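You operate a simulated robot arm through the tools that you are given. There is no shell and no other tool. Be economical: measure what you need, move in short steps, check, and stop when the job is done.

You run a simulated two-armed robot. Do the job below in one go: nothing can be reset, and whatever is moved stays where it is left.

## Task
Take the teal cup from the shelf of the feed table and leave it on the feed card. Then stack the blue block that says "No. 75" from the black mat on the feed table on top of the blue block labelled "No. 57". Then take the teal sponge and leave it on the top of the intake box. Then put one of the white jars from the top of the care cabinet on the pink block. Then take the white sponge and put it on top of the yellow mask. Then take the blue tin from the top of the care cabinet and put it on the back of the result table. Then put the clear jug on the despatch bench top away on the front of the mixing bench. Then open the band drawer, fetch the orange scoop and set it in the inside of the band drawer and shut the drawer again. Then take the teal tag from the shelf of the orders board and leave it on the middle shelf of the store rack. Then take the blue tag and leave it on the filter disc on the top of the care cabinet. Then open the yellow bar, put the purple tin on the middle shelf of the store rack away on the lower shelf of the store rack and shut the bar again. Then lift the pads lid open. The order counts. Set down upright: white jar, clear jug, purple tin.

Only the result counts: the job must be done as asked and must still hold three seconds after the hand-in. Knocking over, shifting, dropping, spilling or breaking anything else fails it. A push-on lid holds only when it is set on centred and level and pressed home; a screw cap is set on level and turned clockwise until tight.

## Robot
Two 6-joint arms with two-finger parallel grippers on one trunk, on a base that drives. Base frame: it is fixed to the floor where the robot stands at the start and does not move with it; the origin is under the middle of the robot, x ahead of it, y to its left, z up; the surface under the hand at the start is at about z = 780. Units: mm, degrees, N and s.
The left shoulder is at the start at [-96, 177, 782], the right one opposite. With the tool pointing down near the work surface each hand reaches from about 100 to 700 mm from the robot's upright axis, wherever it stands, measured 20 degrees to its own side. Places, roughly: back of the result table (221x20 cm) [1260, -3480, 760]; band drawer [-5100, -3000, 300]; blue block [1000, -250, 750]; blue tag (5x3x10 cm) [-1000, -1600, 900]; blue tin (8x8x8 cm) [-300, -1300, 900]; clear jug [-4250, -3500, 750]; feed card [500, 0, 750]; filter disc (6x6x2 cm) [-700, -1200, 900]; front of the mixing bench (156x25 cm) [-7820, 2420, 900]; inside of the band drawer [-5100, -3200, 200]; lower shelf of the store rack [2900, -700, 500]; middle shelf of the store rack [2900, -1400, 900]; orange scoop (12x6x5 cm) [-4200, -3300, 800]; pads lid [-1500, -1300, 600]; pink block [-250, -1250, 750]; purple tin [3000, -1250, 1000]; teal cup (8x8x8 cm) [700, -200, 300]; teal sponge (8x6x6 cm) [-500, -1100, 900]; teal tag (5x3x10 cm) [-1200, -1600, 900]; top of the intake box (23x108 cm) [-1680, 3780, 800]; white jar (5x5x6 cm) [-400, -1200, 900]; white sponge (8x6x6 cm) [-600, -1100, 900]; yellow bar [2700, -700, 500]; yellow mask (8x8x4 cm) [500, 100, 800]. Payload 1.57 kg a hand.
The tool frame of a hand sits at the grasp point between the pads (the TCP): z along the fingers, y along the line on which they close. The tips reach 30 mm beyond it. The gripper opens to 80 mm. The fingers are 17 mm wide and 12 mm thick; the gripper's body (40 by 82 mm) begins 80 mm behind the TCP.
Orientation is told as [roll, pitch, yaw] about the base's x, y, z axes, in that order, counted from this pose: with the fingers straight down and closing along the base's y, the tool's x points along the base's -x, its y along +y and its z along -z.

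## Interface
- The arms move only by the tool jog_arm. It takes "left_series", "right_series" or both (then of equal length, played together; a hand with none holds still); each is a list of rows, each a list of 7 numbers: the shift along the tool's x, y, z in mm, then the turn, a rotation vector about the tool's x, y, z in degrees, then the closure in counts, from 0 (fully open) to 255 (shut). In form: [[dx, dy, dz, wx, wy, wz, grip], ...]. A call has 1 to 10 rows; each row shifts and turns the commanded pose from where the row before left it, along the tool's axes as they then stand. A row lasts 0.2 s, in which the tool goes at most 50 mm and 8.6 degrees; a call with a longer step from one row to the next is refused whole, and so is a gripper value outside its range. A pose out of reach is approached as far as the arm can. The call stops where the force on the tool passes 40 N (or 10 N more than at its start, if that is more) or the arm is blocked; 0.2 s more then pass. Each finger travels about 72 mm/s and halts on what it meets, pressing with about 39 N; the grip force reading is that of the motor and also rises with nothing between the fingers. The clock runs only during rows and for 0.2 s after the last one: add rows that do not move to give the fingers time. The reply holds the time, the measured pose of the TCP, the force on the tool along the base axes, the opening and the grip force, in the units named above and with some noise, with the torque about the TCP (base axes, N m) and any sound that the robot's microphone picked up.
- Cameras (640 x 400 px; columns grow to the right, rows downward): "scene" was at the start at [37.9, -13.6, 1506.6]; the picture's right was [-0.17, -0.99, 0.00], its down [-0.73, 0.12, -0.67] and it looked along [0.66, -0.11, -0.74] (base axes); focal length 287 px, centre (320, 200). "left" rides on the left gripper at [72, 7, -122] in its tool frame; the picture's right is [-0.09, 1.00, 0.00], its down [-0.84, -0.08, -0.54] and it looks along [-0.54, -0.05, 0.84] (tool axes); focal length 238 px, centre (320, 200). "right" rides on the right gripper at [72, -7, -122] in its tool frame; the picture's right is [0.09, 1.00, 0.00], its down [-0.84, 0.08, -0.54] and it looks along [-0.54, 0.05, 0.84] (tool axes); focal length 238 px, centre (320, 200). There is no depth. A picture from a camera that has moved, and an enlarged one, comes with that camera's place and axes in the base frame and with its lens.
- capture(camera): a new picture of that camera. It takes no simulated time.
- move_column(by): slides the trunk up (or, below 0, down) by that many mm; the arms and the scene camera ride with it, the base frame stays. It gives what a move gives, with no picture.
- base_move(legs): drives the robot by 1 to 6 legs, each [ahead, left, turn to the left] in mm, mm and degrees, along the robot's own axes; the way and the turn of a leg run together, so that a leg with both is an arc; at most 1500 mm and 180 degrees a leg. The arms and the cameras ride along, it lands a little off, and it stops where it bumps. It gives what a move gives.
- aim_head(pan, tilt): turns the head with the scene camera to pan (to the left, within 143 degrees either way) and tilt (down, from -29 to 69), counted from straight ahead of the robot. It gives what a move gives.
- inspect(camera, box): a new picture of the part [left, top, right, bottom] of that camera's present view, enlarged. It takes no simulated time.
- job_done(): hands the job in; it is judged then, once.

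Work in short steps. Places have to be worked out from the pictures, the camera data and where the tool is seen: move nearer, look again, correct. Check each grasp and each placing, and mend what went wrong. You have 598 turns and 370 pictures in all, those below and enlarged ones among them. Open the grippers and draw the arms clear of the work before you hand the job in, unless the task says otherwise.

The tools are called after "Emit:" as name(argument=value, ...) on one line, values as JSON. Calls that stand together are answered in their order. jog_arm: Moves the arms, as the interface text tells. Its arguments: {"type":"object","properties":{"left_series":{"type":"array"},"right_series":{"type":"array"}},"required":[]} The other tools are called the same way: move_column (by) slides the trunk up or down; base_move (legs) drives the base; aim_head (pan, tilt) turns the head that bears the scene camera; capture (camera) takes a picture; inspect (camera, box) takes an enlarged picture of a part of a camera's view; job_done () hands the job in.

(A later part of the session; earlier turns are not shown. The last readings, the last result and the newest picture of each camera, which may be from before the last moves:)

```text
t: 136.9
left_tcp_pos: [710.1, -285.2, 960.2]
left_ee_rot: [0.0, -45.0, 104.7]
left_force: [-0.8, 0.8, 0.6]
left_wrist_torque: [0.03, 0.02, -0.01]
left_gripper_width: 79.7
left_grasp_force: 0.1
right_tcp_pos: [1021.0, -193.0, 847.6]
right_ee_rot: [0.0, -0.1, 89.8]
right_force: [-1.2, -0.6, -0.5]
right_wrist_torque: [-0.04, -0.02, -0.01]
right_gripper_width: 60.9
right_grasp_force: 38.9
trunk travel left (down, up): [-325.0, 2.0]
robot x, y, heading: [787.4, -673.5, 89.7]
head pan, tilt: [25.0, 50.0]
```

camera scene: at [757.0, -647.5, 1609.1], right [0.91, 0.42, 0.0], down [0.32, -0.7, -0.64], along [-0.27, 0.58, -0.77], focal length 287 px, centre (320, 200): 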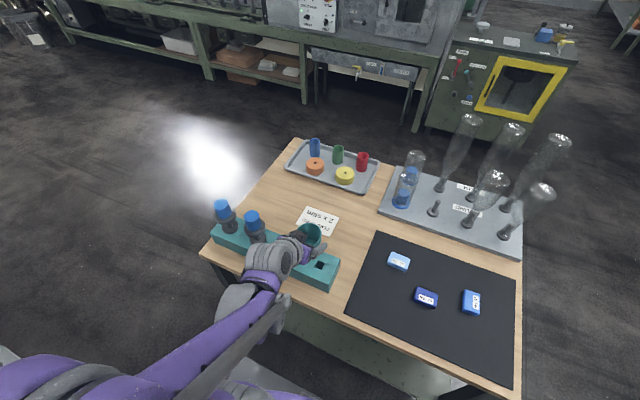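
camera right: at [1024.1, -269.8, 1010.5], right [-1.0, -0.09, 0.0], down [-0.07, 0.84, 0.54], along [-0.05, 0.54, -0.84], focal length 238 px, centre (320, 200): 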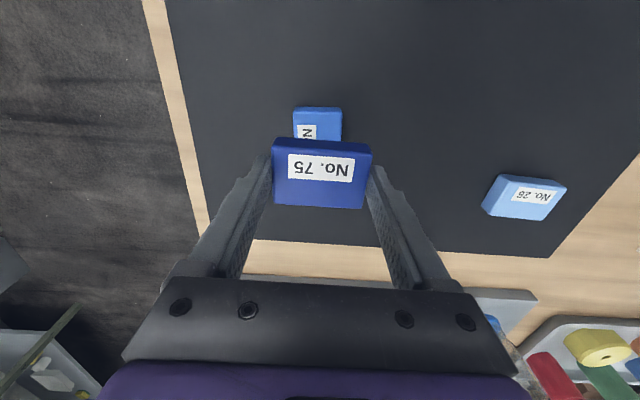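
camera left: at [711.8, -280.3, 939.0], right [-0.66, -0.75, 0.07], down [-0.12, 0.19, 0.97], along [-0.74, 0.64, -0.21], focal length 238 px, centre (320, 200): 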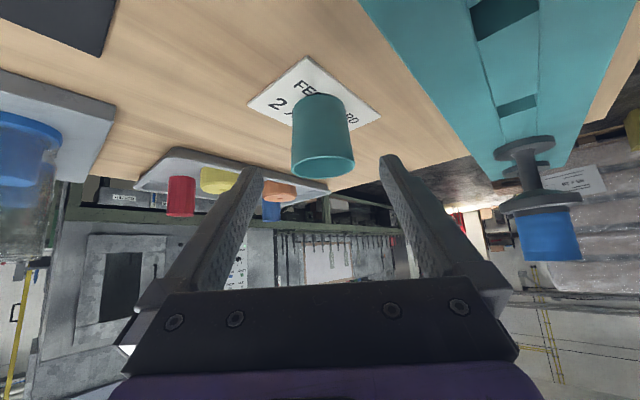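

Emit:
jog_arm(right_series=[[0, 0, 2, 0, 0, 0, 255], [0, 0, 0, 0, 0, 0, 255]])

Emit:
jog_arm(right_series=[[0, 0, 2, 0, 0, 0, 255], [0, 0, 0, 0, 0, 0, 255]])

Emit:
jog_arm(right_series=[[0, 0, 2, 0, 0, 0, 255], [0, 0, 0, 0, 0, 0, 255]])

Emit:
capture(camera="right")

```text
t: 137.5
left_tcp_pos: [710.0, -286.5, 960.6]
left_ee_rot: [0.0, -44.9, 104.7]
left_force: [0.2, -0.6, 0.0]
left_wrist_torque: [0.01, -0.01, 0.0]
left_gripper_width: 79.9
left_grasp_force: 0.0
right_tcp_pos: [1020.7, -192.9, 845.0]
right_ee_rot: [0.0, -0.1, 89.7]
right_force: [0.3, 0.5, -0.5]
right_wrist_torque: [0.01, 0.03, -0.01]
right_gripper_width: 60.6
right_grasp_force: 39.4
trunk travel left (down, up): [-325.0, 2.0]
robot x, y, heading: [791.0, -673.0, 89.9]
head pan, tilt: [25.0, 50.0]
```

```text
t: 138.1
left_tcp_pos: [711.4, -285.7, 960.9]
left_ee_rot: [0.0, -44.8, 104.8]
left_force: [0.1, 0.5, 0.4]
left_wrist_torque: [0.0, 0.01, 0.0]
left_gripper_width: 79.9
left_grasp_force: 0.0
right_tcp_pos: [1020.3, -194.0, 842.7]
right_ee_rot: [0.0, -0.1, 89.8]
right_force: [-0.6, 1.0, -0.9]
right_wrist_torque: [-0.01, -0.01, -0.01]
right_gripper_width: 61.1
right_grasp_force: 38.9
trunk travel left (down, up): [-325.0, 2.0]
robot x, y, heading: [788.6, -674.9, 89.8]
head pan, tilt: [25.0, 50.0]
```

```text
t: 138.7
left_tcp_pos: [710.4, -286.7, 960.7]
left_ee_rot: [0.0, -44.8, 104.7]
left_force: [0.1, 0.1, 0.2]
left_wrist_torque: [-0.01, 0.0, 0.01]
left_gripper_width: 80.0
left_grasp_force: 0.0
right_tcp_pos: [1019.7, -193.4, 840.3]
right_ee_rot: [0.1, -0.1, 89.7]
right_force: [0.2, 0.0, -0.3]
right_wrist_torque: [0.02, -0.03, -0.01]
right_gripper_width: 60.8
right_grasp_force: 39.2
trunk travel left (down, up): [-325.0, 2.0]
robot x, y, heading: [790.6, -671.7, 89.9]
head pan, tilt: [25.0, 50.0]
```

```text
318 pictures are left
camera right: at [1026.7, -264.5, 964.1], right [-1.0, -0.09, 0.0], down [-0.07, 0.84, 0.54], along [-0.05, 0.54, -0.84], focal length 238 px, centre (320, 200)
```

right: 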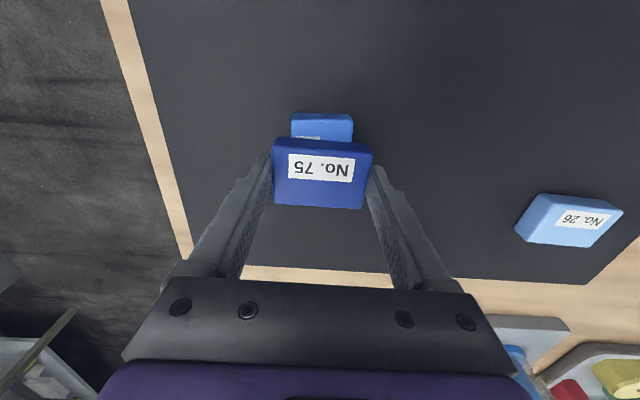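

Emit:
jog_arm(right_series=[[0, 0, 1.5, 0, 0, 0, 255], [0, 0, 1.5, 0, 0, 0, 255], [0, 0, 0, 0, 0, 0, 255]])

Emit:
jog_arm(right_series=[[0, 0, 1.5, 0, 0, 0, 255], [0, 0, 1.5, 0, 0, 0, 255], [0, 0, 0, 0, 0, 0, 255]])

```text
t: 139.5
left_tcp_pos: [710.3, -285.9, 961.1]
left_ee_rot: [-0.1, -44.9, 104.7]
left_force: [-0.7, 0.0, 0.5]
left_wrist_torque: [0.0, 0.0, -0.01]
left_gripper_width: 80.0
left_grasp_force: 0.0
right_tcp_pos: [1021.3, -193.8, 838.2]
right_ee_rot: [0.0, -0.1, 89.9]
right_force: [0.1, 0.4, -0.2]
right_wrist_torque: [0.0, 0.0, 0.03]
right_gripper_width: 60.7
right_grasp_force: 38.7
trunk travel left (down, up): [-325.0, 2.0]
robot x, y, heading: [790.1, -670.9, 89.7]
head pan, tilt: [25.0, 50.0]
```

```text
t: 140.3
left_tcp_pos: [710.1, -287.2, 961.2]
left_ee_rot: [-0.1, -45.0, 104.9]
left_force: [-0.4, -0.8, 0.4]
left_wrist_torque: [0.0, 0.0, 0.02]
left_gripper_width: 80.0
left_grasp_force: 0.2
right_tcp_pos: [1020.3, -193.2, 837.2]
right_ee_rot: [-0.1, -0.2, 89.8]
right_force: [3.2, 5.2, 36.3]
right_wrist_torque: [0.02, -0.08, 0.06]
right_gripper_width: 60.6
right_grasp_force: 38.9
trunk travel left (down, up): [-325.0, 2.0]
robot x, y, heading: [791.9, -673.1, 90.0]
head pan, tilt: [25.0, 50.0]
```

Contact at z≈837. I relax by 1 mm, release, and rise.

Emit:
jog_arm(right_series=[[0, 0, -1, 0, 0, 0, 255], [0, 0, 0, 0, 0, 0, 180], [0, 0, 0, 0, 0, 0, 0], [0, 0, 0, 0, 0, 0, 0], [0, 0, -40, 0, 0, 0, 0], [0, 0, -50, 0, 0, 0, 0], [0, 0, -50, 0, 0, 0, 0], [0, 0, 0, 0, 0, 0, 0]])

Emit:
capture(camera="right")

```text
t: 142.1
left_tcp_pos: [710.8, -286.3, 960.2]
left_ee_rot: [0.0, -44.9, 104.8]
left_force: [-0.2, -0.1, -0.3]
left_wrist_torque: [0.0, 0.01, -0.02]
left_gripper_width: 80.2
left_grasp_force: 0.0
right_tcp_pos: [1021.4, -192.8, 977.7]
right_ee_rot: [-0.1, 0.0, 89.8]
right_force: [0.6, 0.3, 0.2]
right_wrist_torque: [-0.02, 0.02, 0.01]
right_gripper_width: 80.0
right_grasp_force: 0.0
trunk travel left (down, up): [-325.0, 2.0]
robot x, y, heading: [789.5, -674.9, 89.9]
head pan, tilt: [25.0, 50.0]
```

```text
317 pictures are left
camera right: at [1027.0, -264.3, 1099.7], right [-1.0, -0.09, 0.0], down [-0.07, 0.84, 0.54], along [-0.05, 0.54, -0.84], focal length 238 px, centre (320, 200)
```

right: 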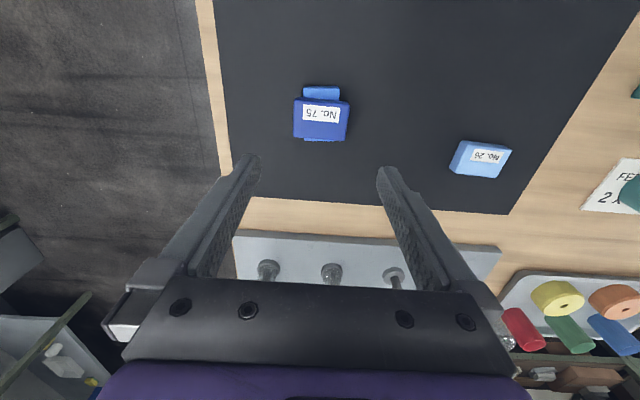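

Stack is good. Next is the sponge on the care cabinet; I drive out, turn to heading 180 in the open area, and come back through the corridor at y≈-660.

Emit:
jog_arm(left_series=[[0, 0, 0, 0, 0, 0, 0], [0, 0, 0, 0, 0, 0, 0], [0, 0, 0, 0, 0, 0, 0]], right_series=[[40, 0, -30, 0, 0, 0, 0], [40, 0, -30, 0, 0, 0, 0], [40, 0, -30, 0, 0, 0, 0]])

Emit:
base_move(legs=[[0, -850, 0], [0, 0, 90]])

```text
t: 142.9
left_tcp_pos: [710.7, -287.6, 960.4]
left_ee_rot: [0.1, -45.0, 104.7]
left_force: [0.2, -0.4, 0.0]
left_wrist_torque: [-0.02, -0.01, -0.02]
left_gripper_width: 80.5
left_grasp_force: 0.0
right_tcp_pos: [1021.2, -315.3, 1066.9]
right_ee_rot: [0.0, -0.3, 89.8]
right_force: [-0.4, -0.3, -0.1]
right_wrist_torque: [0.06, -0.01, 0.01]
right_gripper_width: 80.1
right_grasp_force: 0.1
trunk travel left (down, up): [-325.0, 2.0]
robot x, y, heading: [791.2, -675.5, 89.9]
head pan, tilt: [25.0, 50.0]
```

```text
t: 154.6
left_tcp_pos: [1252.4, -757.1, 960.9]
left_ee_rot: [0.0, -44.9, -165.6]
left_force: [0.0, 0.0, -0.1]
left_wrist_torque: [0.0, 0.04, -0.02]
left_gripper_width: 79.9
left_grasp_force: 0.0
right_tcp_pos: [1279.0, -446.2, 1066.3]
right_ee_rot: [0.1, -0.2, 179.6]
right_force: [0.0, 0.3, 0.3]
right_wrist_torque: [0.03, -0.01, 0.01]
right_gripper_width: 80.1
right_grasp_force: 0.1
trunk travel left (down, up): [-325.0, 2.0]
robot x, y, heading: [1640.4, -676.0, 179.4]
head pan, tilt: [25.0, 50.0]
```

Emit:
base_move(legs=[[0, -16, 0.6], [1500, 0, 0], [400, 0, 0], [0, -160, 0], [0, 0, 90]])

Emit:
aim_head(pan=0, tilt=45)

Emit:
capture(camera="scene")

```text
t: 170.0
left_tcp_pos: [-172.2, -888.1, 960.3]
left_ee_rot: [-0.1, -44.9, -74.8]
left_force: [-0.4, 0.0, 1.0]
left_wrist_torque: [-0.01, 0.04, -0.01]
left_gripper_width: 80.0
left_grasp_force: 0.0
right_tcp_pos: [-482.6, -864.6, 1066.7]
right_ee_rot: [0.0, -0.1, -89.7]
right_force: [0.2, 0.4, -0.1]
right_wrist_torque: [0.02, -0.01, -0.03]
right_gripper_width: 80.2
right_grasp_force: 0.0
trunk travel left (down, up): [-325.0, 2.0]
robot x, y, heading: [-249.4, -502.8, -89.3]
head pan, tilt: [25.0, 50.0]
```

```text
t: 170.9
left_tcp_pos: [-173.2, -887.9, 960.3]
left_ee_rot: [0.1, -44.9, -74.8]
left_force: [-0.9, 0.2, -0.8]
left_wrist_torque: [0.02, 0.01, 0.02]
left_gripper_width: 80.1
left_grasp_force: 0.1
right_tcp_pos: [-483.2, -865.0, 1065.5]
right_ee_rot: [0.0, -0.1, -89.7]
right_force: [-0.2, 0.3, -0.4]
right_wrist_torque: [0.03, -0.01, 0.01]
right_gripper_width: 79.9
right_grasp_force: 0.1
trunk travel left (down, up): [-325.0, 2.0]
robot x, y, heading: [-256.6, -503.9, -89.9]
head pan, tilt: [0.0, 45.0]
```

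```text
316 pictures are left
camera scene: at [-254.0, -539.9, 1616.0], right [-1.0, -0.01, 0.0], down [0.0, 0.71, -0.71], along [0.0, -0.71, -0.71], focal length 287 px, centre (320, 200)
```

scene: 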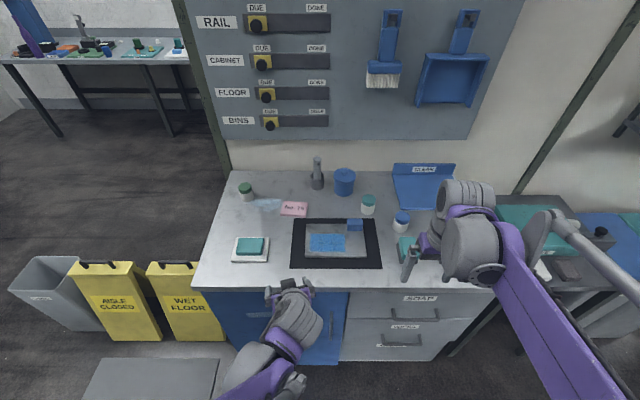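

Emit:
inspect(camera="scene", box=[220, 150, 500, 290])

Emit:
capture(camera="right")

```text
2.29 times, centred on (360, 220) of scene
camera zoom: at [-254.0, -539.9, 1616.0], right [-1.0, -0.01, 0.0], down [0.0, 0.71, -0.71], along [0.0, -0.71, -0.71], focal length 655 px, centre (229, 154)
```

zoom: 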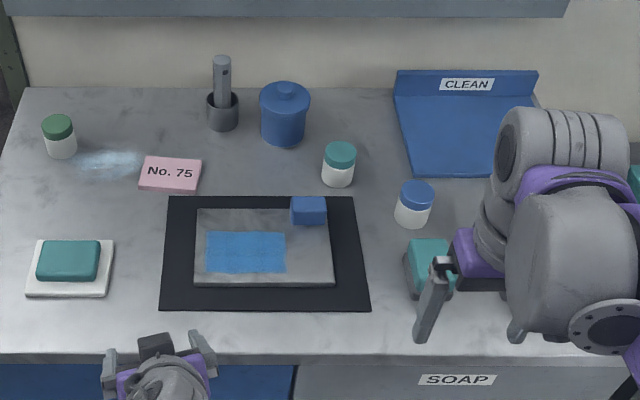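

```text
314 pictures are left
camera right: at [-490.0, -791.4, 1188.8], right [1.0, 0.1, 0.0], down [0.08, -0.84, 0.54], along [0.05, -0.54, -0.84], focal length 238 px, centre (320, 200)
```

right: 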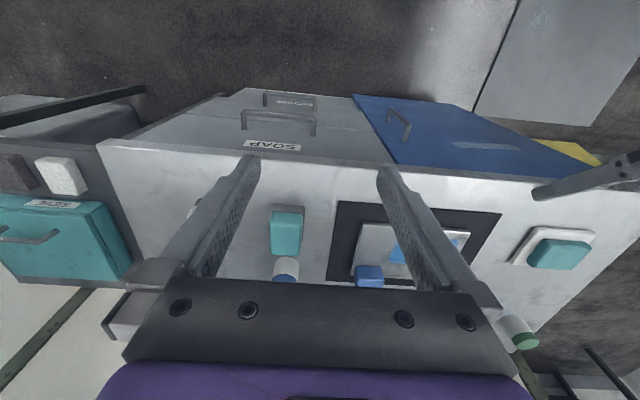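

Teal sponge sits at about (-515,-1010). I move the right hand over it, and raise the left hand a bit for safety.

Emit:
jog_arm(left_series=[[-28, 0, -28, 0, 0, 0, 0], [-28, 0, -28, 0, 0, 0, 0], [-28, 0, -28, 0, 0, 0, 0], [0, 0, 0, 0, 0, 0, 0]], right_series=[[-45, -10, 0, 0, 0, 0, 0], [-45, -10, 10, 0, 0, 0, 0], [-45, -10, 10, 0, 0, 0, 0], [0, 0, 0, 0, 0, 0, 0]])

Emit:
capture(camera="right")

```text
t: 171.9
left_tcp_pos: [-172.8, -887.5, 1079.7]
left_ee_rot: [0.0, -44.9, -74.8]
left_force: [0.3, 0.2, -0.1]
left_wrist_torque: [-0.06, 0.02, 0.03]
left_gripper_width: 80.0
left_grasp_force: 0.1
right_tcp_pos: [-512.2, -999.5, 1047.8]
right_ee_rot: [0.1, -0.1, -89.8]
right_force: [-0.2, 0.4, 0.1]
right_wrist_torque: [0.0, 0.02, -0.03]
right_gripper_width: 80.1
right_grasp_force: 0.2
trunk travel left (down, up): [-325.0, 2.0]
robot x, y, heading: [-251.8, -504.8, -89.9]
head pan, tilt: [0.0, 45.0]
```

```text
313 pictures are left
camera right: at [-520.0, -926.3, 1169.7], right [1.0, 0.1, 0.0], down [0.08, -0.84, 0.54], along [0.05, -0.54, -0.84], focal length 238 px, centre (320, 200)
```

right: 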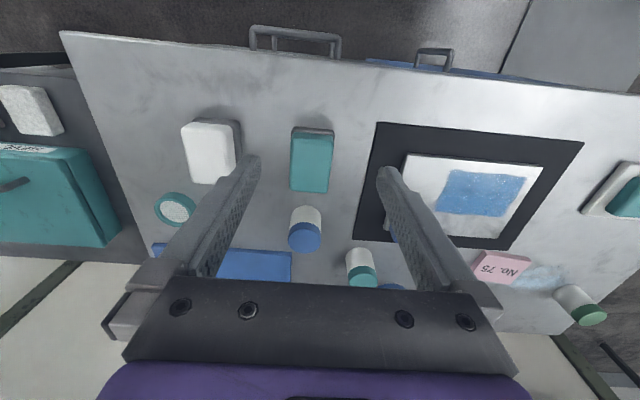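

Sponge top ≈(-519,-1049,895), about 54×77 mm. I move above it and descend partway, then look.

Emit:
jog_arm(right_series=[[-25, -3.5, 30, 0, 0, 0, 0], [-25, -3.5, 30, 0, 0, 0, 0], [0, 0, 35, 0, 0, 0, 0], [0, 0, 30, 0, 0, 0, 0], [0, 0, 0, 0, 0, 0, 0]])

Emit:
capture(camera="right")

```text
t: 173.1
left_tcp_pos: [-171.9, -887.7, 1078.5]
left_ee_rot: [0.1, -44.9, -74.8]
left_force: [0.3, -0.1, 0.4]
left_wrist_torque: [0.01, 0.0, 0.02]
left_gripper_width: 79.8
left_grasp_force: 0.0
right_tcp_pos: [-519.3, -1050.4, 922.8]
right_ee_rot: [0.0, -0.1, -89.9]
right_force: [-0.7, 0.9, 0.3]
right_wrist_torque: [-0.02, 0.0, -0.01]
right_gripper_width: 80.0
right_grasp_force: 0.2
trunk travel left (down, up): [-325.0, 2.0]
robot x, y, heading: [-256.0, -501.5, -89.7]
head pan, tilt: [0.0, 45.0]
```

```text
312 pictures are left
camera right: at [-526.4, -976.8, 1044.5], right [1.0, 0.1, 0.0], down [0.08, -0.84, 0.54], along [0.05, -0.54, -0.84], focal length 238 px, centre (320, 200)
```

right: 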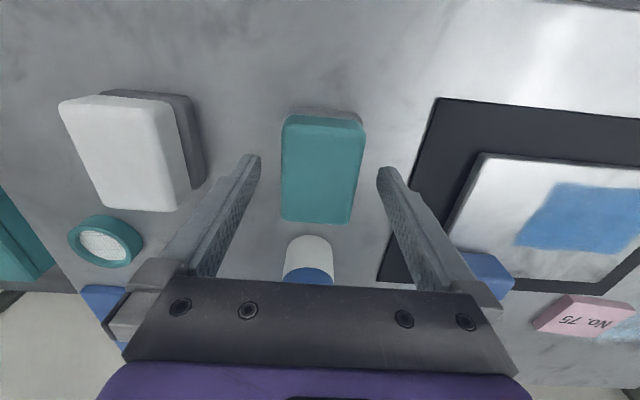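

Emit:
jog_arm(right_series=[[5, 0, 15, 0, 0, 0, 0], [0, 0, 10, 0, 0, 0, 0], [0, 0, 4, 0, 0, 0, 0], [0, 0, 0, 0, 0, 0, 0]])

Emit:
capture(camera="right")

```text
t: 174.1
left_tcp_pos: [-172.8, -887.0, 1078.7]
left_ee_rot: [0.1, -44.9, -74.8]
left_force: [0.0, 0.4, -1.2]
left_wrist_torque: [-0.01, -0.02, 0.01]
left_gripper_width: 80.1
left_grasp_force: 0.1
right_tcp_pos: [-519.0, -1044.2, 891.5]
right_ee_rot: [-0.1, -0.2, -89.8]
right_force: [-0.6, 0.4, 1.3]
right_wrist_torque: [0.02, 0.0, 0.04]
right_gripper_width: 80.0
right_grasp_force: 0.1
trunk travel left (down, up): [-325.0, 2.0]
robot x, y, heading: [-251.4, -500.6, -89.7]
head pan, tilt: [0.0, 45.0]
```

```text
311 pictures are left
camera right: at [-526.6, -971.7, 1015.3], right [1.0, 0.1, 0.0], down [0.08, -0.84, 0.54], along [0.05, -0.54, -0.84], focal length 238 px, centre (320, 200)
```

right: 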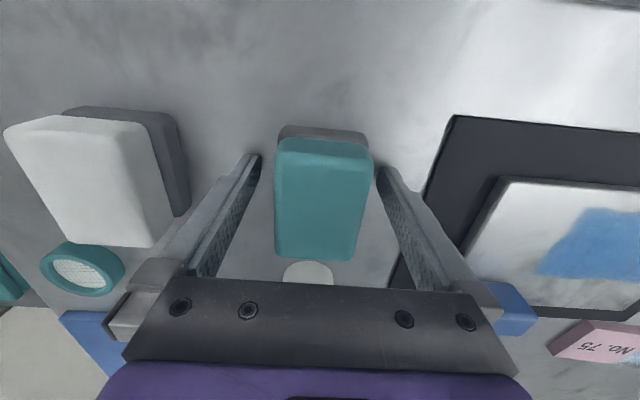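

Emit:
jog_arm(right_series=[[0, 0, 0, 0, 0, 0, 255], [0, 0, 0, 0, 0, 0, 255], [0, 0, 0, 0, 0, 0, 255], [0, 0, 0, 0, 0, 0, 255], [0, 0, -30, 0, 0, 0, 255], [0, 0, -30, 0, 0, 0, 255], [0, 0, 0, 0, 0, 0, 255]])

Emit:
capture(camera="right")

```text
t: 175.7
left_tcp_pos: [-173.1, -888.7, 1078.5]
left_ee_rot: [0.0, -44.9, -74.9]
left_force: [-0.6, 0.8, 0.1]
left_wrist_torque: [-0.02, 0.0, -0.06]
left_gripper_width: 79.9
left_grasp_force: 0.2
right_tcp_pos: [-518.4, -1045.2, 952.7]
right_ee_rot: [0.0, -0.1, -89.8]
right_force: [0.3, 0.2, -0.9]
right_wrist_torque: [0.05, 0.0, 0.02]
right_gripper_width: 54.0
right_grasp_force: 39.1
trunk travel left (down, up): [-325.0, 2.0]
robot x, y, heading: [-256.1, -502.9, -90.1]
head pan, tilt: [0.0, 45.0]
```

```text
310 pictures are left
camera right: at [-526.8, -971.6, 1075.2], right [1.0, 0.1, 0.0], down [0.08, -0.84, 0.54], along [0.05, -0.54, -0.84], focal length 238 px, centre (320, 200)
```

right: 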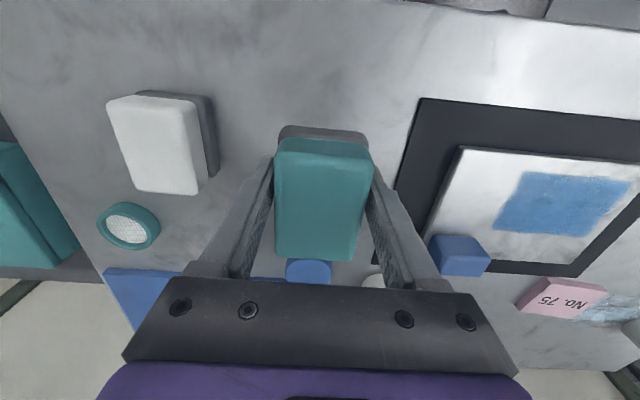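

Sponge held (54 mm). I raise and retract both arms, then drive around the table's left side toward the aisle that leads behind the machine line.

Emit:
jog_arm(left_series=[[20, 0, -20, 0, 0, 0, 0], [20, 0, -20, 0, 0, 0, 0], [20, 0, -20, 0, 0, 0, 0], [20, 0, -20, 0, 0, 0, 0], [0, 0, 0, 0, 0, 0, 0], [0, 0, 0, 0, 0, 0, 0], [0, 0, 0, 0, 0, 0, 0]], right_series=[[0, 0, -40, 0, 0, 0, 255], [10, 0, -40, 0, 0, 0, 255], [35, 0, -30, 0, 0, 0, 255], [40, 0, -20, 0, 0, 0, 255], [45, 0, 0, 0, 0, 0, 255], [45, 0, 0, 0, 0, 0, 255], [0, 0, 0, 0, 0, 0, 255]])

Emit:
base_move(legs=[[-150, 0, 0], [0, 0, 90], [0, 1150, 0], [1500, 0, 0], [750, 0, 0]])

Emit:
aim_head(pan=80, tilt=15)

Emit:
capture(camera="scene")

```text
t: 177.3
left_tcp_pos: [-201.5, -779.3, 1079.5]
left_ee_rot: [0.0, -44.9, -74.8]
left_force: [-0.1, -0.1, -0.1]
left_wrist_torque: [0.02, 0.01, 0.02]
left_gripper_width: 79.6
left_grasp_force: 0.1
right_tcp_pos: [-519.8, -869.7, 1081.6]
right_ee_rot: [-0.1, 0.0, -89.8]
right_force: [-0.3, 0.2, -1.1]
right_wrist_torque: [0.04, 0.04, 0.0]
right_gripper_width: 53.9
right_grasp_force: 39.1
trunk travel left (down, up): [-325.0, 2.0]
robot x, y, heading: [-255.7, -500.6, -89.7]
head pan, tilt: [0.0, 45.0]
```

```text
t: 203.2
left_tcp_pos: [2281.4, 864.7, 1078.1]
left_ee_rot: [0.0, -44.9, 15.2]
left_force: [1.4, 0.3, 0.2]
left_wrist_torque: [0.01, -0.03, 0.02]
left_gripper_width: 80.0
left_grasp_force: 0.0
right_tcp_pos: [2371.7, 546.1, 1081.9]
right_ee_rot: [0.0, -0.1, 0.2]
right_force: [0.4, -0.5, -0.3]
right_wrist_torque: [-0.02, -0.03, 0.02]
right_gripper_width: 53.8
right_grasp_force: 39.5
trunk travel left (down, up): [-325.0, 2.0]
robot x, y, heading: [2005.7, 813.9, 0.2]
head pan, tilt: [0.0, 45.0]
```

```text
t: 204.7
left_tcp_pos: [2281.0, 864.1, 1080.0]
left_ee_rot: [0.0, -44.9, 15.2]
left_force: [-0.9, -0.9, 0.0]
left_wrist_torque: [0.01, 0.0, 0.01]
left_gripper_width: 80.0
left_grasp_force: 0.0
right_tcp_pos: [2372.0, 546.5, 1080.1]
right_ee_rot: [-0.1, -0.2, 0.2]
right_force: [-0.6, -0.7, -0.3]
right_wrist_torque: [0.04, 0.03, 0.01]
right_gripper_width: 53.9
right_grasp_force: 39.1
trunk travel left (down, up): [-325.0, 2.0]
robot x, y, heading: [2001.5, 810.5, 0.3]
head pan, tilt: [80.0, 15.0]
```

```text
309 pictures are left
camera scene: at [1977.0, 904.1, 1662.8], right [0.99, -0.17, 0.0], down [-0.04, -0.26, -0.97], along [0.16, 0.95, -0.26], focal length 287 px, centre (320, 200)
```

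scene: 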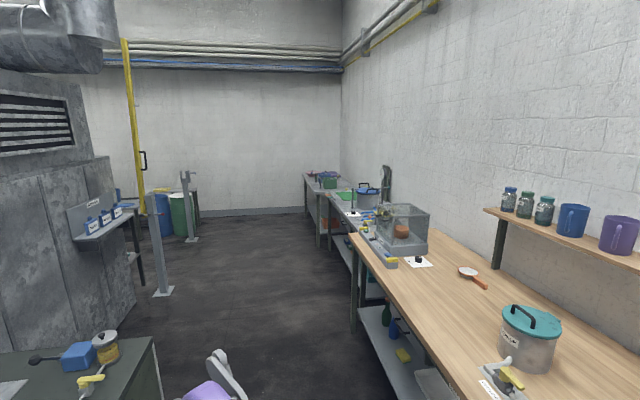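

The aisle opens toward y≈6000 past the machine end. I turn left and drive along it, then look left behind the machine.

Emit:
base_move(legs=[[0, 0, 90], [1500, 100, 0], [1500, 0, 0]])

Emit:
aim_head(pan=70, tilt=15)

Emit:
capture(camera="scene")

```text
refused: leg 2 is longer than a leg can be; nothing moved
```

```text
t: 205.4
left_tcp_pos: [2281.6, 865.9, 1079.8]
left_ee_rot: [0.0, -45.0, 15.2]
left_force: [-0.6, -0.3, 0.0]
left_wrist_torque: [0.01, -0.01, 0.0]
left_gripper_width: 79.8
left_grasp_force: 0.0
right_tcp_pos: [2372.2, 547.3, 1081.5]
right_ee_rot: [0.0, -0.1, 0.2]
right_force: [0.8, -1.0, -1.2]
right_wrist_torque: [-0.02, 0.0, 0.03]
right_gripper_width: 54.0
right_grasp_force: 39.0
trunk travel left (down, up): [-325.0, 2.0]
robot x, y, heading: [2002.9, 812.7, 0.4]
head pan, tilt: [70.0, 15.0]
```

```text
308 pictures are left
camera scene: at [1992.7, 900.0, 1662.8], right [0.94, -0.34, 0.0], down [-0.09, -0.24, -0.97], along [0.33, 0.91, -0.26], focal length 287 px, centre (320, 200)
```

scene: 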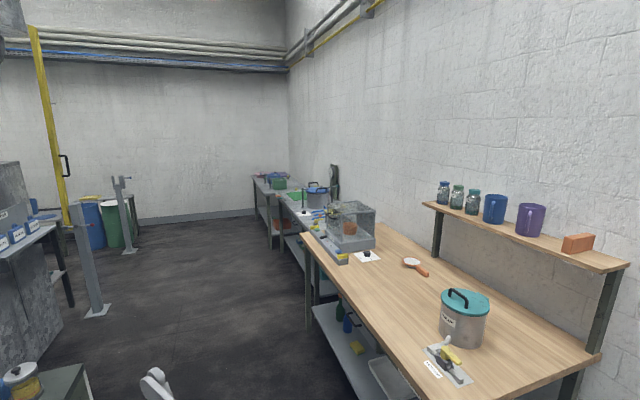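

Emit:
base_move(legs=[[0, 0, 90], [1400, 100, 0], [1400, 0, 0]])

Emit:
capture(camera="scene")

```text
t: 222.9
left_tcp_pos: [1819.7, 3886.7, 1078.8]
left_ee_rot: [0.0, -44.9, 104.8]
left_force: [0.0, 0.6, 0.6]
left_wrist_torque: [0.01, -0.03, -0.02]
left_gripper_width: 80.0
left_grasp_force: 0.0
right_tcp_pos: [2138.1, 3975.6, 1080.9]
right_ee_rot: [0.0, -0.1, 89.9]
right_force: [0.2, -1.0, -0.8]
right_wrist_torque: [-0.01, 0.03, 0.0]
right_gripper_width: 54.0
right_grasp_force: 39.0
trunk travel left (down, up): [-325.0, 2.0]
robot x, y, heading: [1868.0, 3611.2, 89.7]
head pan, tilt: [70.0, 15.0]
```

```text
307 pictures are left
camera scene: at [1782.2, 3597.7, 1662.7], right [0.34, 0.94, 0.0], down [0.24, -0.09, -0.97], along [-0.91, 0.33, -0.26], focal length 287 px, centre (320, 200)
```

scene: 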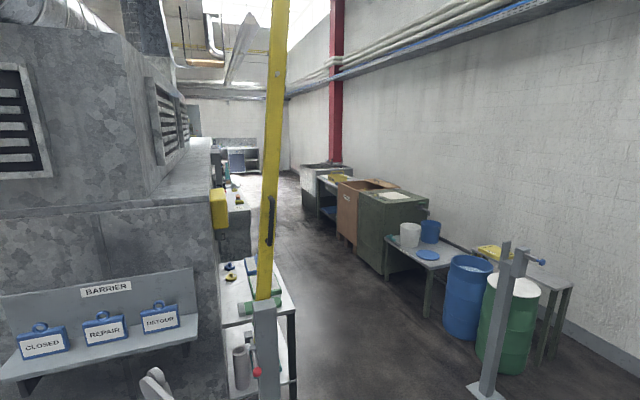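

Behind the machine there's a corridor (y≈3950–5070) through a raised barrier. I enter along y≈4500.

Emit:
base_move(legs=[[900, 0, 0], [0, 0, 90], [1250, 0, 0]])

Emit:
aim_head(pan=0, tilt=25)

Emit:
capture(camera="scene")

```text
t: 237.3
left_tcp_pos: [345.9, 4432.4, 1079.6]
left_ee_rot: [0.0, -44.9, -163.8]
left_force: [0.1, -0.6, -0.1]
left_wrist_torque: [0.02, 0.02, 0.02]
left_gripper_width: 79.9
left_grasp_force: 0.0
right_tcp_pos: [251.3, 4748.0, 1080.5]
right_ee_rot: [0.0, -0.1, -178.7]
right_force: [-0.3, -0.6, -1.3]
right_wrist_torque: [-0.01, -0.04, 0.02]
right_gripper_width: 53.8
right_grasp_force: 38.9
trunk travel left (down, up): [-325.0, 2.0]
robot x, y, heading: [619.3, 4489.8, -178.3]
head pan, tilt: [70.0, 15.0]
```

```text
t: 238.8
left_tcp_pos: [346.4, 4432.0, 1080.4]
left_ee_rot: [-0.1, -44.9, -163.7]
left_force: [0.6, -0.3, -0.6]
left_wrist_torque: [0.04, 0.01, 0.01]
left_gripper_width: 80.1
left_grasp_force: 0.1
right_tcp_pos: [251.0, 4748.3, 1081.2]
right_ee_rot: [-0.1, -0.1, -178.8]
right_force: [0.3, -0.3, -0.7]
right_wrist_torque: [0.04, 0.01, 0.01]
right_gripper_width: 53.9
right_grasp_force: 38.9
trunk travel left (down, up): [-325.0, 2.0]
robot x, y, heading: [622.7, 4493.1, -178.6]
head pan, tilt: [0.0, 25.0]
```

```text
306 pictures are left
camera scene: at [574.0, 4487.7, 1646.6], right [-0.02, 1.0, 0.0], down [0.42, 0.01, -0.91], along [-0.91, -0.02, -0.42], focal length 287 px, centre (320, 200)
```

scene: 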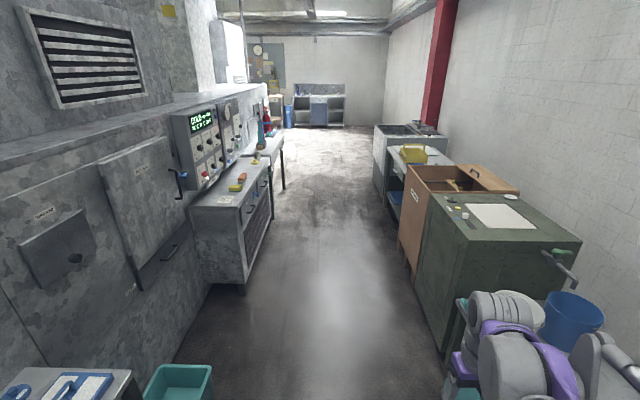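

The intake box seems to be the grey cabinet on the left ahead. I drive to x≈-1600 and turn to face it.

Emit:
base_move(legs=[[0, 0, -1.4], [1500, 0, 0], [600, 0, 0], [0, 0, 90]])

Emit:
aim_head(pan=0, tilt=35)

Emit:
capture(camera="scene")

```text
t: 253.4
left_tcp_pos: [-1436.6, 4196.3, 1080.8]
left_ee_rot: [0.0, -44.9, -74.7]
left_force: [0.6, -0.7, 0.3]
left_wrist_torque: [0.04, -0.02, -0.03]
left_gripper_width: 80.1
left_grasp_force: 0.1
right_tcp_pos: [-1753.1, 4103.9, 1082.5]
right_ee_rot: [0.1, -0.1, -89.5]
right_force: [0.0, 0.1, -0.3]
right_wrist_torque: [-0.01, -0.04, 0.01]
right_gripper_width: 53.9
right_grasp_force: 39.3
trunk travel left (down, up): [-325.0, 2.0]
robot x, y, heading: [-1491.6, 4473.6, -89.5]
head pan, tilt: [0.0, 25.0]
```

```text
t: 254.1
left_tcp_pos: [-1436.0, 4196.5, 1079.2]
left_ee_rot: [-0.1, -44.9, -74.6]
left_force: [-0.3, -1.1, -0.4]
left_wrist_torque: [-0.02, -0.03, 0.0]
left_gripper_width: 80.0
left_grasp_force: 0.2
right_tcp_pos: [-1753.7, 4104.0, 1082.1]
right_ee_rot: [0.0, -0.1, -89.5]
right_force: [-0.8, -0.2, -0.2]
right_wrist_torque: [0.02, -0.02, 0.0]
right_gripper_width: 53.9
right_grasp_force: 38.8
trunk travel left (down, up): [-325.0, 2.0]
robot x, y, heading: [-1485.8, 4476.2, -89.5]
head pan, tilt: [0.0, 35.0]
```

```text
305 pictures are left
camera scene: at [-1489.2, 4427.8, 1630.8], right [-1.0, -0.01, 0.0], down [-0.01, 0.57, -0.82], along [0.01, -0.82, -0.57], focal length 287 px, centre (320, 200)
```

scene: 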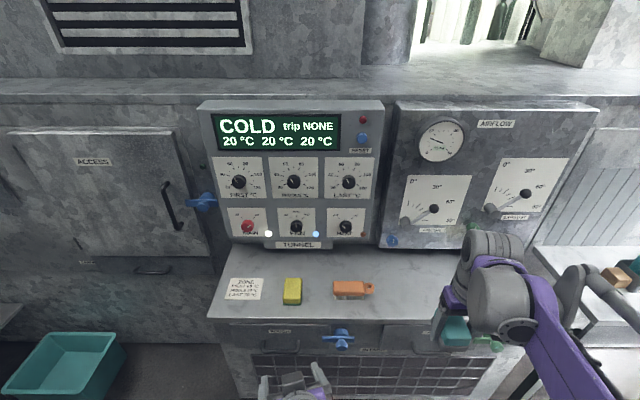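

Emit:
inspect(camera="scene", box=[200, 230, 560, 400])

Emit:
capture(camera="right")

```text
1.78 times, centred on (380, 315) of scene
camera zoom: at [-1489.2, 4427.8, 1630.8], right [-1.0, -0.01, 0.0], down [-0.01, 0.57, -0.82], along [0.01, -0.82, -0.57], focal length 510 px, centre (213, -4)
```

zoom: 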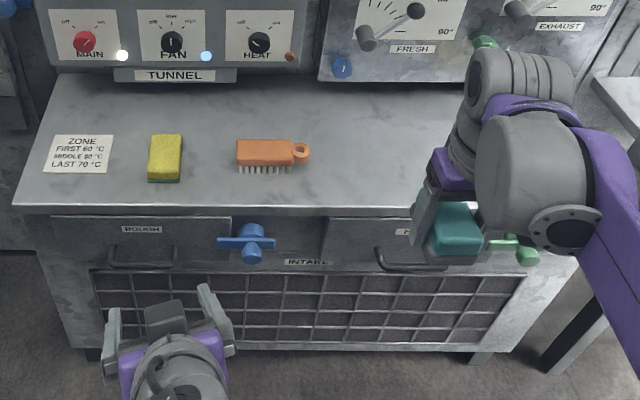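

```text
303 pictures are left
camera right: at [-1761.2, 4177.1, 1204.2], right [0.99, 0.1, 0.0], down [0.08, -0.84, 0.54], along [0.05, -0.54, -0.84], focal length 238 px, centre (320, 200)
```

right: 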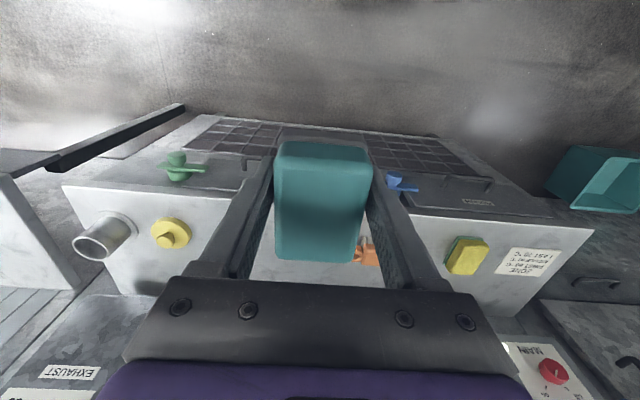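

Intake box confirmed by its label. I move ahead 150 mm and then lower the sponge toward x≈-1755, y≈3785.

Emit:
base_move(legs=[[150, 0, 0]])

Emit:
jog_arm(right_series=[[-43, 0, 25, 0, 0, 0, 255], [-43, 0, 25, 0, 0, 0, 255], [-43, 0, 25, 0, 0, 0, 255], [-40, 0, 25, 0, 0, 0, 255], [0, 0, 40, 0, 0, 0, 255], [0, 0, 30, 0, 0, 0, 255], [0, 0, 0, 0, 0, 0, 255]])

Emit:
capture(camera="right")

```text
t: 255.5
left_tcp_pos: [-1434.2, 4049.1, 1079.2]
left_ee_rot: [-0.1, -44.9, -74.6]
left_force: [0.5, 0.0, 0.1]
left_wrist_torque: [0.04, 0.01, 0.04]
left_gripper_width: 79.9
left_grasp_force: 0.0
right_tcp_pos: [-1753.1, 3957.3, 1081.8]
right_ee_rot: [0.0, -0.2, -89.5]
right_force: [-1.1, 0.1, -0.8]
right_wrist_torque: [0.01, -0.01, -0.01]
right_gripper_width: 54.2
right_grasp_force: 38.7
trunk travel left (down, up): [-325.0, 2.0]
robot x, y, heading: [-1490.8, 4327.6, -89.4]
head pan, tilt: [0.0, 35.0]
```

```text
t: 257.1
left_tcp_pos: [-1433.6, 4047.4, 1079.6]
left_ee_rot: [0.1, -44.9, -74.4]
left_force: [1.2, -0.2, -0.5]
left_wrist_torque: [0.02, -0.03, -0.02]
left_gripper_width: 79.9
left_grasp_force: 0.1
right_tcp_pos: [-1751.0, 3785.6, 910.6]
right_ee_rot: [0.0, -0.1, -89.5]
right_force: [0.2, 0.8, 0.5]
right_wrist_torque: [-0.02, -0.01, -0.01]
right_gripper_width: 53.8
right_grasp_force: 38.7
trunk travel left (down, up): [-325.0, 2.0]
robot x, y, heading: [-1487.0, 4329.4, -89.7]
head pan, tilt: [0.0, 35.0]
```

```text
302 pictures are left
camera right: at [-1759.0, 3859.3, 1034.8], right [0.99, 0.1, 0.0], down [0.08, -0.84, 0.54], along [0.05, -0.54, -0.84], focal length 238 px, centre (320, 200)
```

right: 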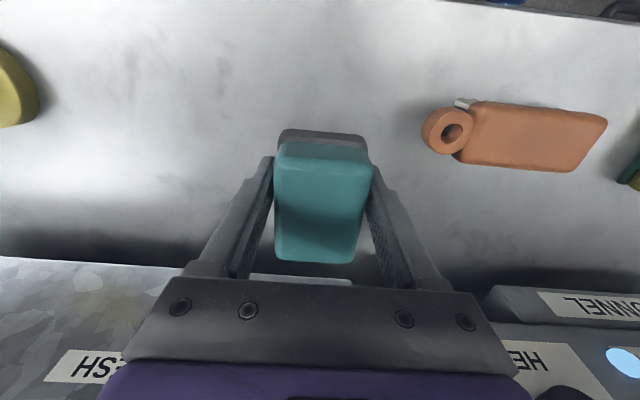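

Emit:
jog_arm(right_series=[[10, 0, 30, 0, 0, 0, 255], [0, 0, 20, 0, 0, 0, 255], [0, 0, 6, 0, 0, 0, 255], [0, 0, 0, 0, 0, 0, 255]])

Emit:
jog_arm(right_series=[[0, 0, 3, 0, 0, 0, 255], [0, 0, 3, 0, 0, 0, 255], [0, 0, 0, 0, 0, 0, 255]])

Emit:
jog_arm(right_series=[[0, 0, 3, 0, 0, 0, 255], [0, 0, 3, 0, 0, 0, 255], [0, 0, 0, 0, 0, 0, 255]])

```text
t: 258.1
left_tcp_pos: [-1434.8, 4048.3, 1079.6]
left_ee_rot: [0.0, -45.0, -74.6]
left_force: [-0.5, -1.0, 0.2]
left_wrist_torque: [-0.03, 0.01, 0.01]
left_gripper_width: 80.1
left_grasp_force: 0.1
right_tcp_pos: [-1750.8, 3796.0, 854.8]
right_ee_rot: [-0.1, -0.2, -89.5]
right_force: [-0.3, 0.4, -0.7]
right_wrist_torque: [0.0, -0.02, -0.01]
right_gripper_width: 53.9
right_grasp_force: 38.6
trunk travel left (down, up): [-325.0, 2.0]
robot x, y, heading: [-1486.1, 4322.0, -89.5]
head pan, tilt: [0.0, 35.0]
```

```text
t: 258.9
left_tcp_pos: [-1435.2, 4047.8, 1079.6]
left_ee_rot: [0.1, -44.9, -74.7]
left_force: [0.0, -0.5, 0.0]
left_wrist_torque: [-0.02, 0.02, -0.03]
left_gripper_width: 80.2
left_grasp_force: 0.0
right_tcp_pos: [-1751.2, 3796.2, 851.2]
right_ee_rot: [-0.1, -0.1, -89.5]
right_force: [0.3, 0.1, -1.1]
right_wrist_torque: [-0.01, 0.0, 0.02]
right_gripper_width: 53.9
right_grasp_force: 38.9
trunk travel left (down, up): [-325.0, 2.0]
robot x, y, heading: [-1486.0, 4324.5, -89.3]
head pan, tilt: [0.0, 35.0]
```

```text
t: 259.7
left_tcp_pos: [-1434.3, 4047.3, 1080.4]
left_ee_rot: [0.1, -44.9, -74.6]
left_force: [-0.5, -0.2, -0.8]
left_wrist_torque: [0.0, -0.01, 0.01]
left_gripper_width: 79.9
left_grasp_force: 0.1
right_tcp_pos: [-1750.3, 3794.3, 843.9]
right_ee_rot: [0.0, -0.1, -89.5]
right_force: [-0.6, 0.0, -0.6]
right_wrist_torque: [0.0, -0.02, 0.01]
right_gripper_width: 54.1
right_grasp_force: 39.0
trunk travel left (down, up): [-325.0, 2.0]
robot x, y, heading: [-1488.3, 4325.6, -89.7]
head pan, tilt: [0.0, 35.0]
```

Emit:
jog_arm(right_series=[[0, 0, 3, 0, 0, 0, 255], [0, 0, 3, 0, 0, 0, 255], [0, 0, 0, 0, 0, 0, 255]])

Emit:
jog_arm(right_series=[[0, 0, 3, 0, 0, 0, 255], [0, 0, 0, 0, 0, 0, 255]])

Emit:
capture(camera="right")

```text
t: 260.5
left_tcp_pos: [-1434.9, 4047.0, 1078.4]
left_ee_rot: [0.0, -44.9, -74.6]
left_force: [-0.7, -0.5, -0.5]
left_wrist_torque: [-0.01, -0.03, 0.0]
left_gripper_width: 79.9
left_grasp_force: 0.1
right_tcp_pos: [-1750.2, 3796.2, 837.9]
right_ee_rot: [0.0, 0.0, -89.5]
right_force: [1.0, -0.5, -0.3]
right_wrist_torque: [-0.02, 0.01, -0.01]
right_gripper_width: 53.9
right_grasp_force: 39.4
trunk travel left (down, up): [-325.0, 2.0]
robot x, y, heading: [-1487.9, 4320.0, -89.6]
head pan, tilt: [0.0, 35.0]
```

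```text
t: 261.1
left_tcp_pos: [-1435.2, 4048.2, 1080.5]
left_ee_rot: [0.1, -44.9, -74.6]
left_force: [-0.3, 0.0, -0.6]
left_wrist_torque: [0.03, 0.01, -0.01]
left_gripper_width: 80.1
left_grasp_force: 0.1
right_tcp_pos: [-1751.1, 3794.3, 835.2]
right_ee_rot: [0.1, -0.2, -89.6]
right_force: [-0.2, 0.0, -0.3]
right_wrist_torque: [0.02, -0.03, 0.01]
right_gripper_width: 54.0
right_grasp_force: 39.1
trunk travel left (down, up): [-325.0, 2.0]
robot x, y, heading: [-1488.6, 4326.0, -89.4]
head pan, tilt: [0.0, 35.0]
```

```text
301 pictures are left
camera right: at [-1758.1, 3868.7, 957.5], right [0.99, 0.1, 0.0], down [0.08, -0.84, 0.54], along [0.05, -0.54, -0.84], focal length 238 px, centre (320, 200)
```

right: 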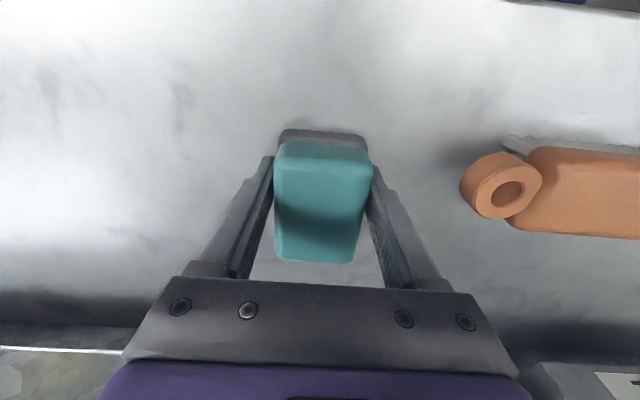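

Shadow suggests a small gap still. Continue down.

Emit:
jog_arm(right_series=[[0, 0, 3, 0, 0, 0, 255], [0, 0, 3, 0, 0, 0, 255], [0, 0, 0, 0, 0, 0, 255]])

Emit:
jog_arm(right_series=[[0, 0, 3, 0, 0, 0, 255], [0, 0, 3, 0, 0, 0, 255], [0, 0, 0, 0, 0, 0, 255]])

Emit:
jog_arm(right_series=[[0, 0, 3, 0, 0, 0, 255], [0, 0, 3, 0, 0, 0, 255], [0, 0, 0, 0, 0, 0, 255]])

```text
t: 261.9
left_tcp_pos: [-1434.1, 4048.6, 1079.6]
left_ee_rot: [-0.1, -45.0, -74.5]
left_force: [0.3, 0.1, -0.8]
left_wrist_torque: [0.02, -0.02, 0.0]
left_gripper_width: 80.0
left_grasp_force: 0.0
right_tcp_pos: [-1750.5, 3795.5, 831.1]
right_ee_rot: [-0.1, -0.3, -89.4]
right_force: [-0.8, -3.9, 30.7]
right_wrist_torque: [-0.02, -0.14, -0.02]
right_gripper_width: 53.8
right_grasp_force: 39.4
trunk travel left (down, up): [-325.0, 2.0]
robot x, y, heading: [-1488.6, 4322.8, -89.6]
head pan, tilt: [0.0, 35.0]
stopped in row 3 (right hand): the force on the tool passed its limit at 42 N (the readings are from after the stop); the commanded pose is now the measured one
```

```text
t: 262.3
left_tcp_pos: [-1433.7, 4047.9, 1078.5]
left_ee_rot: [-0.1, -44.9, -74.4]
left_force: [-0.7, 0.2, -0.1]
left_wrist_torque: [0.0, -0.02, -0.02]
left_gripper_width: 80.0
left_grasp_force: 0.2
right_tcp_pos: [-1750.5, 3795.5, 831.9]
right_ee_rot: [0.1, -0.4, -89.5]
right_force: [1.9, -0.1, 28.3]
right_wrist_torque: [0.01, -0.04, -0.06]
right_gripper_width: 53.9
right_grasp_force: 38.9
trunk travel left (down, up): [-325.0, 2.0]
robot x, y, heading: [-1486.0, 4323.8, -89.6]
head pan, tilt: [0.0, 35.0]
stopped in row 1 (right hand): the force on the tool passed its limit at 46 N (the readings are from after the stop); the commanded pose is now the measured one
```

```text
t: 262.6
left_tcp_pos: [-1434.1, 4048.9, 1080.0]
left_ee_rot: [-0.1, -44.8, -74.3]
left_force: [0.2, -0.2, 0.1]
left_wrist_torque: [0.01, 0.05, 0.0]
left_gripper_width: 79.9
left_grasp_force: 0.0
right_tcp_pos: [-1750.5, 3796.3, 831.6]
right_ee_rot: [0.0, -0.3, -89.5]
right_force: [2.0, 2.7, 27.7]
right_wrist_torque: [-0.03, -0.01, -0.01]
right_gripper_width: 54.0
right_grasp_force: 39.2
trunk travel left (down, up): [-325.0, 2.0]
robot x, y, heading: [-1487.1, 4324.8, -89.5]
head pan, tilt: [0.0, 35.0]
stopped in row 1 (right hand): the force on the tool passed its limit at 45 N (the readings are from after the stop); the commanded pose is now the measured one
```

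Placed. Release and rise.

Emit:
jog_arm(right_series=[[0, 0, -1, 0, 0, 0, 255], [0, 0, 0, 0, 0, 0, 150], [0, 0, 0, 0, 0, 0, 0], [0, 0, 0, 0, 0, 0, 0], [0, 0, -40, 0, 0, 0, 0], [0, 0, -50, 0, 0, 0, 0], [10, 0, -45, 0, 0, 0, 0], [40, 0, -20, 0, 0, 0, 0], [45, 0, -20, 0, 0, 0, 0], [45, 0, -10, 0, 0, 0, 0]])

Emit:
capture(camera="right")

```text
t: 264.8
left_tcp_pos: [-1434.9, 4048.1, 1079.6]
left_ee_rot: [-0.1, -44.9, -74.6]
left_force: [0.0, -0.2, 0.5]
left_wrist_torque: [0.01, 0.0, -0.03]
left_gripper_width: 79.8
left_grasp_force: 0.0
right_tcp_pos: [-1752.3, 3938.2, 1015.3]
right_ee_rot: [-0.1, -0.2, -89.5]
right_force: [-0.2, 1.0, 0.2]
right_wrist_torque: [-0.03, -0.01, -0.03]
right_gripper_width: 80.1
right_grasp_force: 0.0
trunk travel left (down, up): [-325.0, 2.0]
robot x, y, heading: [-1485.7, 4322.7, -89.5]
head pan, tilt: [0.0, 35.0]
```

```text
300 pictures are left
camera right: at [-1760.7, 4010.5, 1138.5], right [0.99, 0.1, 0.0], down [0.08, -0.83, 0.55], along [0.05, -0.54, -0.84], focal length 238 px, centre (320, 200)
```

right: 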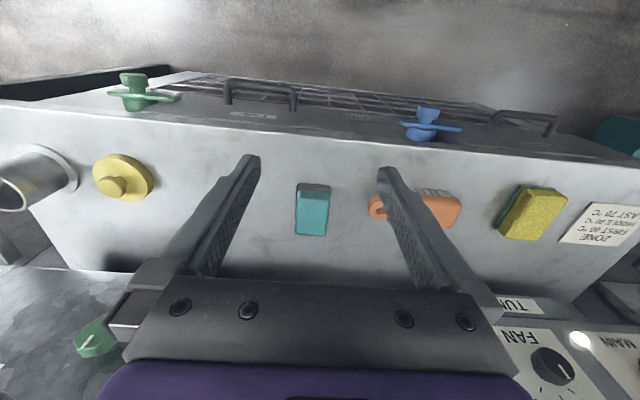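

Sponge stands on the intake box. I drive back the same way: corridor east, aisle south, then west to the cabinet.

Emit:
base_move(legs=[[-165, 0, 0], [0, 0, 89.5], [1500, 0, 0], [1500, 0, 0], [350, 0, 0], [0, 0, -90]])

```text
t: 289.7
left_tcp_pos: [1888.0, 4147.9, 1079.2]
left_ee_rot: [0.1, -44.9, -76.8]
left_force: [-0.3, -0.5, -0.4]
left_wrist_torque: [-0.02, 0.01, -0.02]
left_gripper_width: 79.8
left_grasp_force: 0.0
right_tcp_pos: [1565.8, 4049.3, 1014.9]
right_ee_rot: [0.1, -0.3, -91.8]
right_force: [0.2, -0.2, -0.2]
right_wrist_torque: [-0.03, 0.02, 0.02]
right_gripper_width: 79.6
right_grasp_force: 0.0
trunk travel left (down, up): [-325.0, 2.0]
robot x, y, heading: [1846.0, 4427.3, -91.8]
head pan, tilt: [0.0, 35.0]
```

Emit:
base_move(legs=[[0, 110, 1.8], [1500, 0, 0], [1500, 0, 0], [630, 0, 0], [0, -1500, 0], [0, -710, 0]])

Emit:
capture(camera="scene")

```text
t: 327.6
left_tcp_pos: [-202.0, 549.3, 1079.8]
left_ee_rot: [0.0, -45.0, -75.5]
left_force: [0.2, 0.3, -0.6]
left_wrist_torque: [0.01, 0.0, 0.05]
left_gripper_width: 80.1
left_grasp_force: 0.0
right_tcp_pos: [-523.0, 442.3, 1015.5]
right_ee_rot: [0.0, -0.2, -90.4]
right_force: [0.4, -0.8, 0.6]
right_wrist_torque: [0.0, 0.0, 0.0]
right_gripper_width: 79.8
right_grasp_force: 0.1
trunk travel left (down, up): [-325.0, 2.0]
robot x, y, heading: [-250.7, 828.0, -90.3]
head pan, tilt: [0.0, 35.0]
```

```text
299 pictures are left
camera scene: at [-252.2, 780.7, 1630.8], right [-1.0, 0.01, 0.0], down [0.0, 0.57, -0.82], along [-0.01, -0.82, -0.57], focal length 287 px, centre (320, 200)
```

scene: 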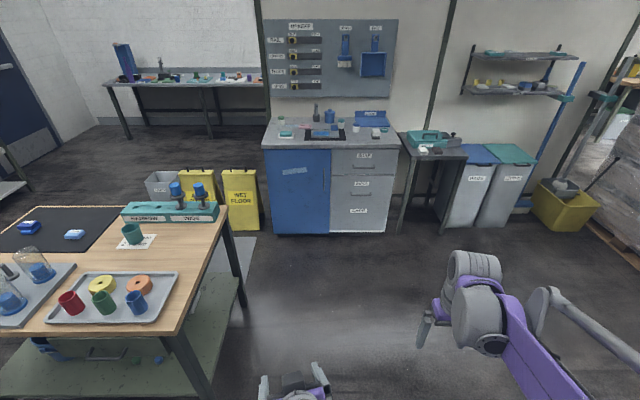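

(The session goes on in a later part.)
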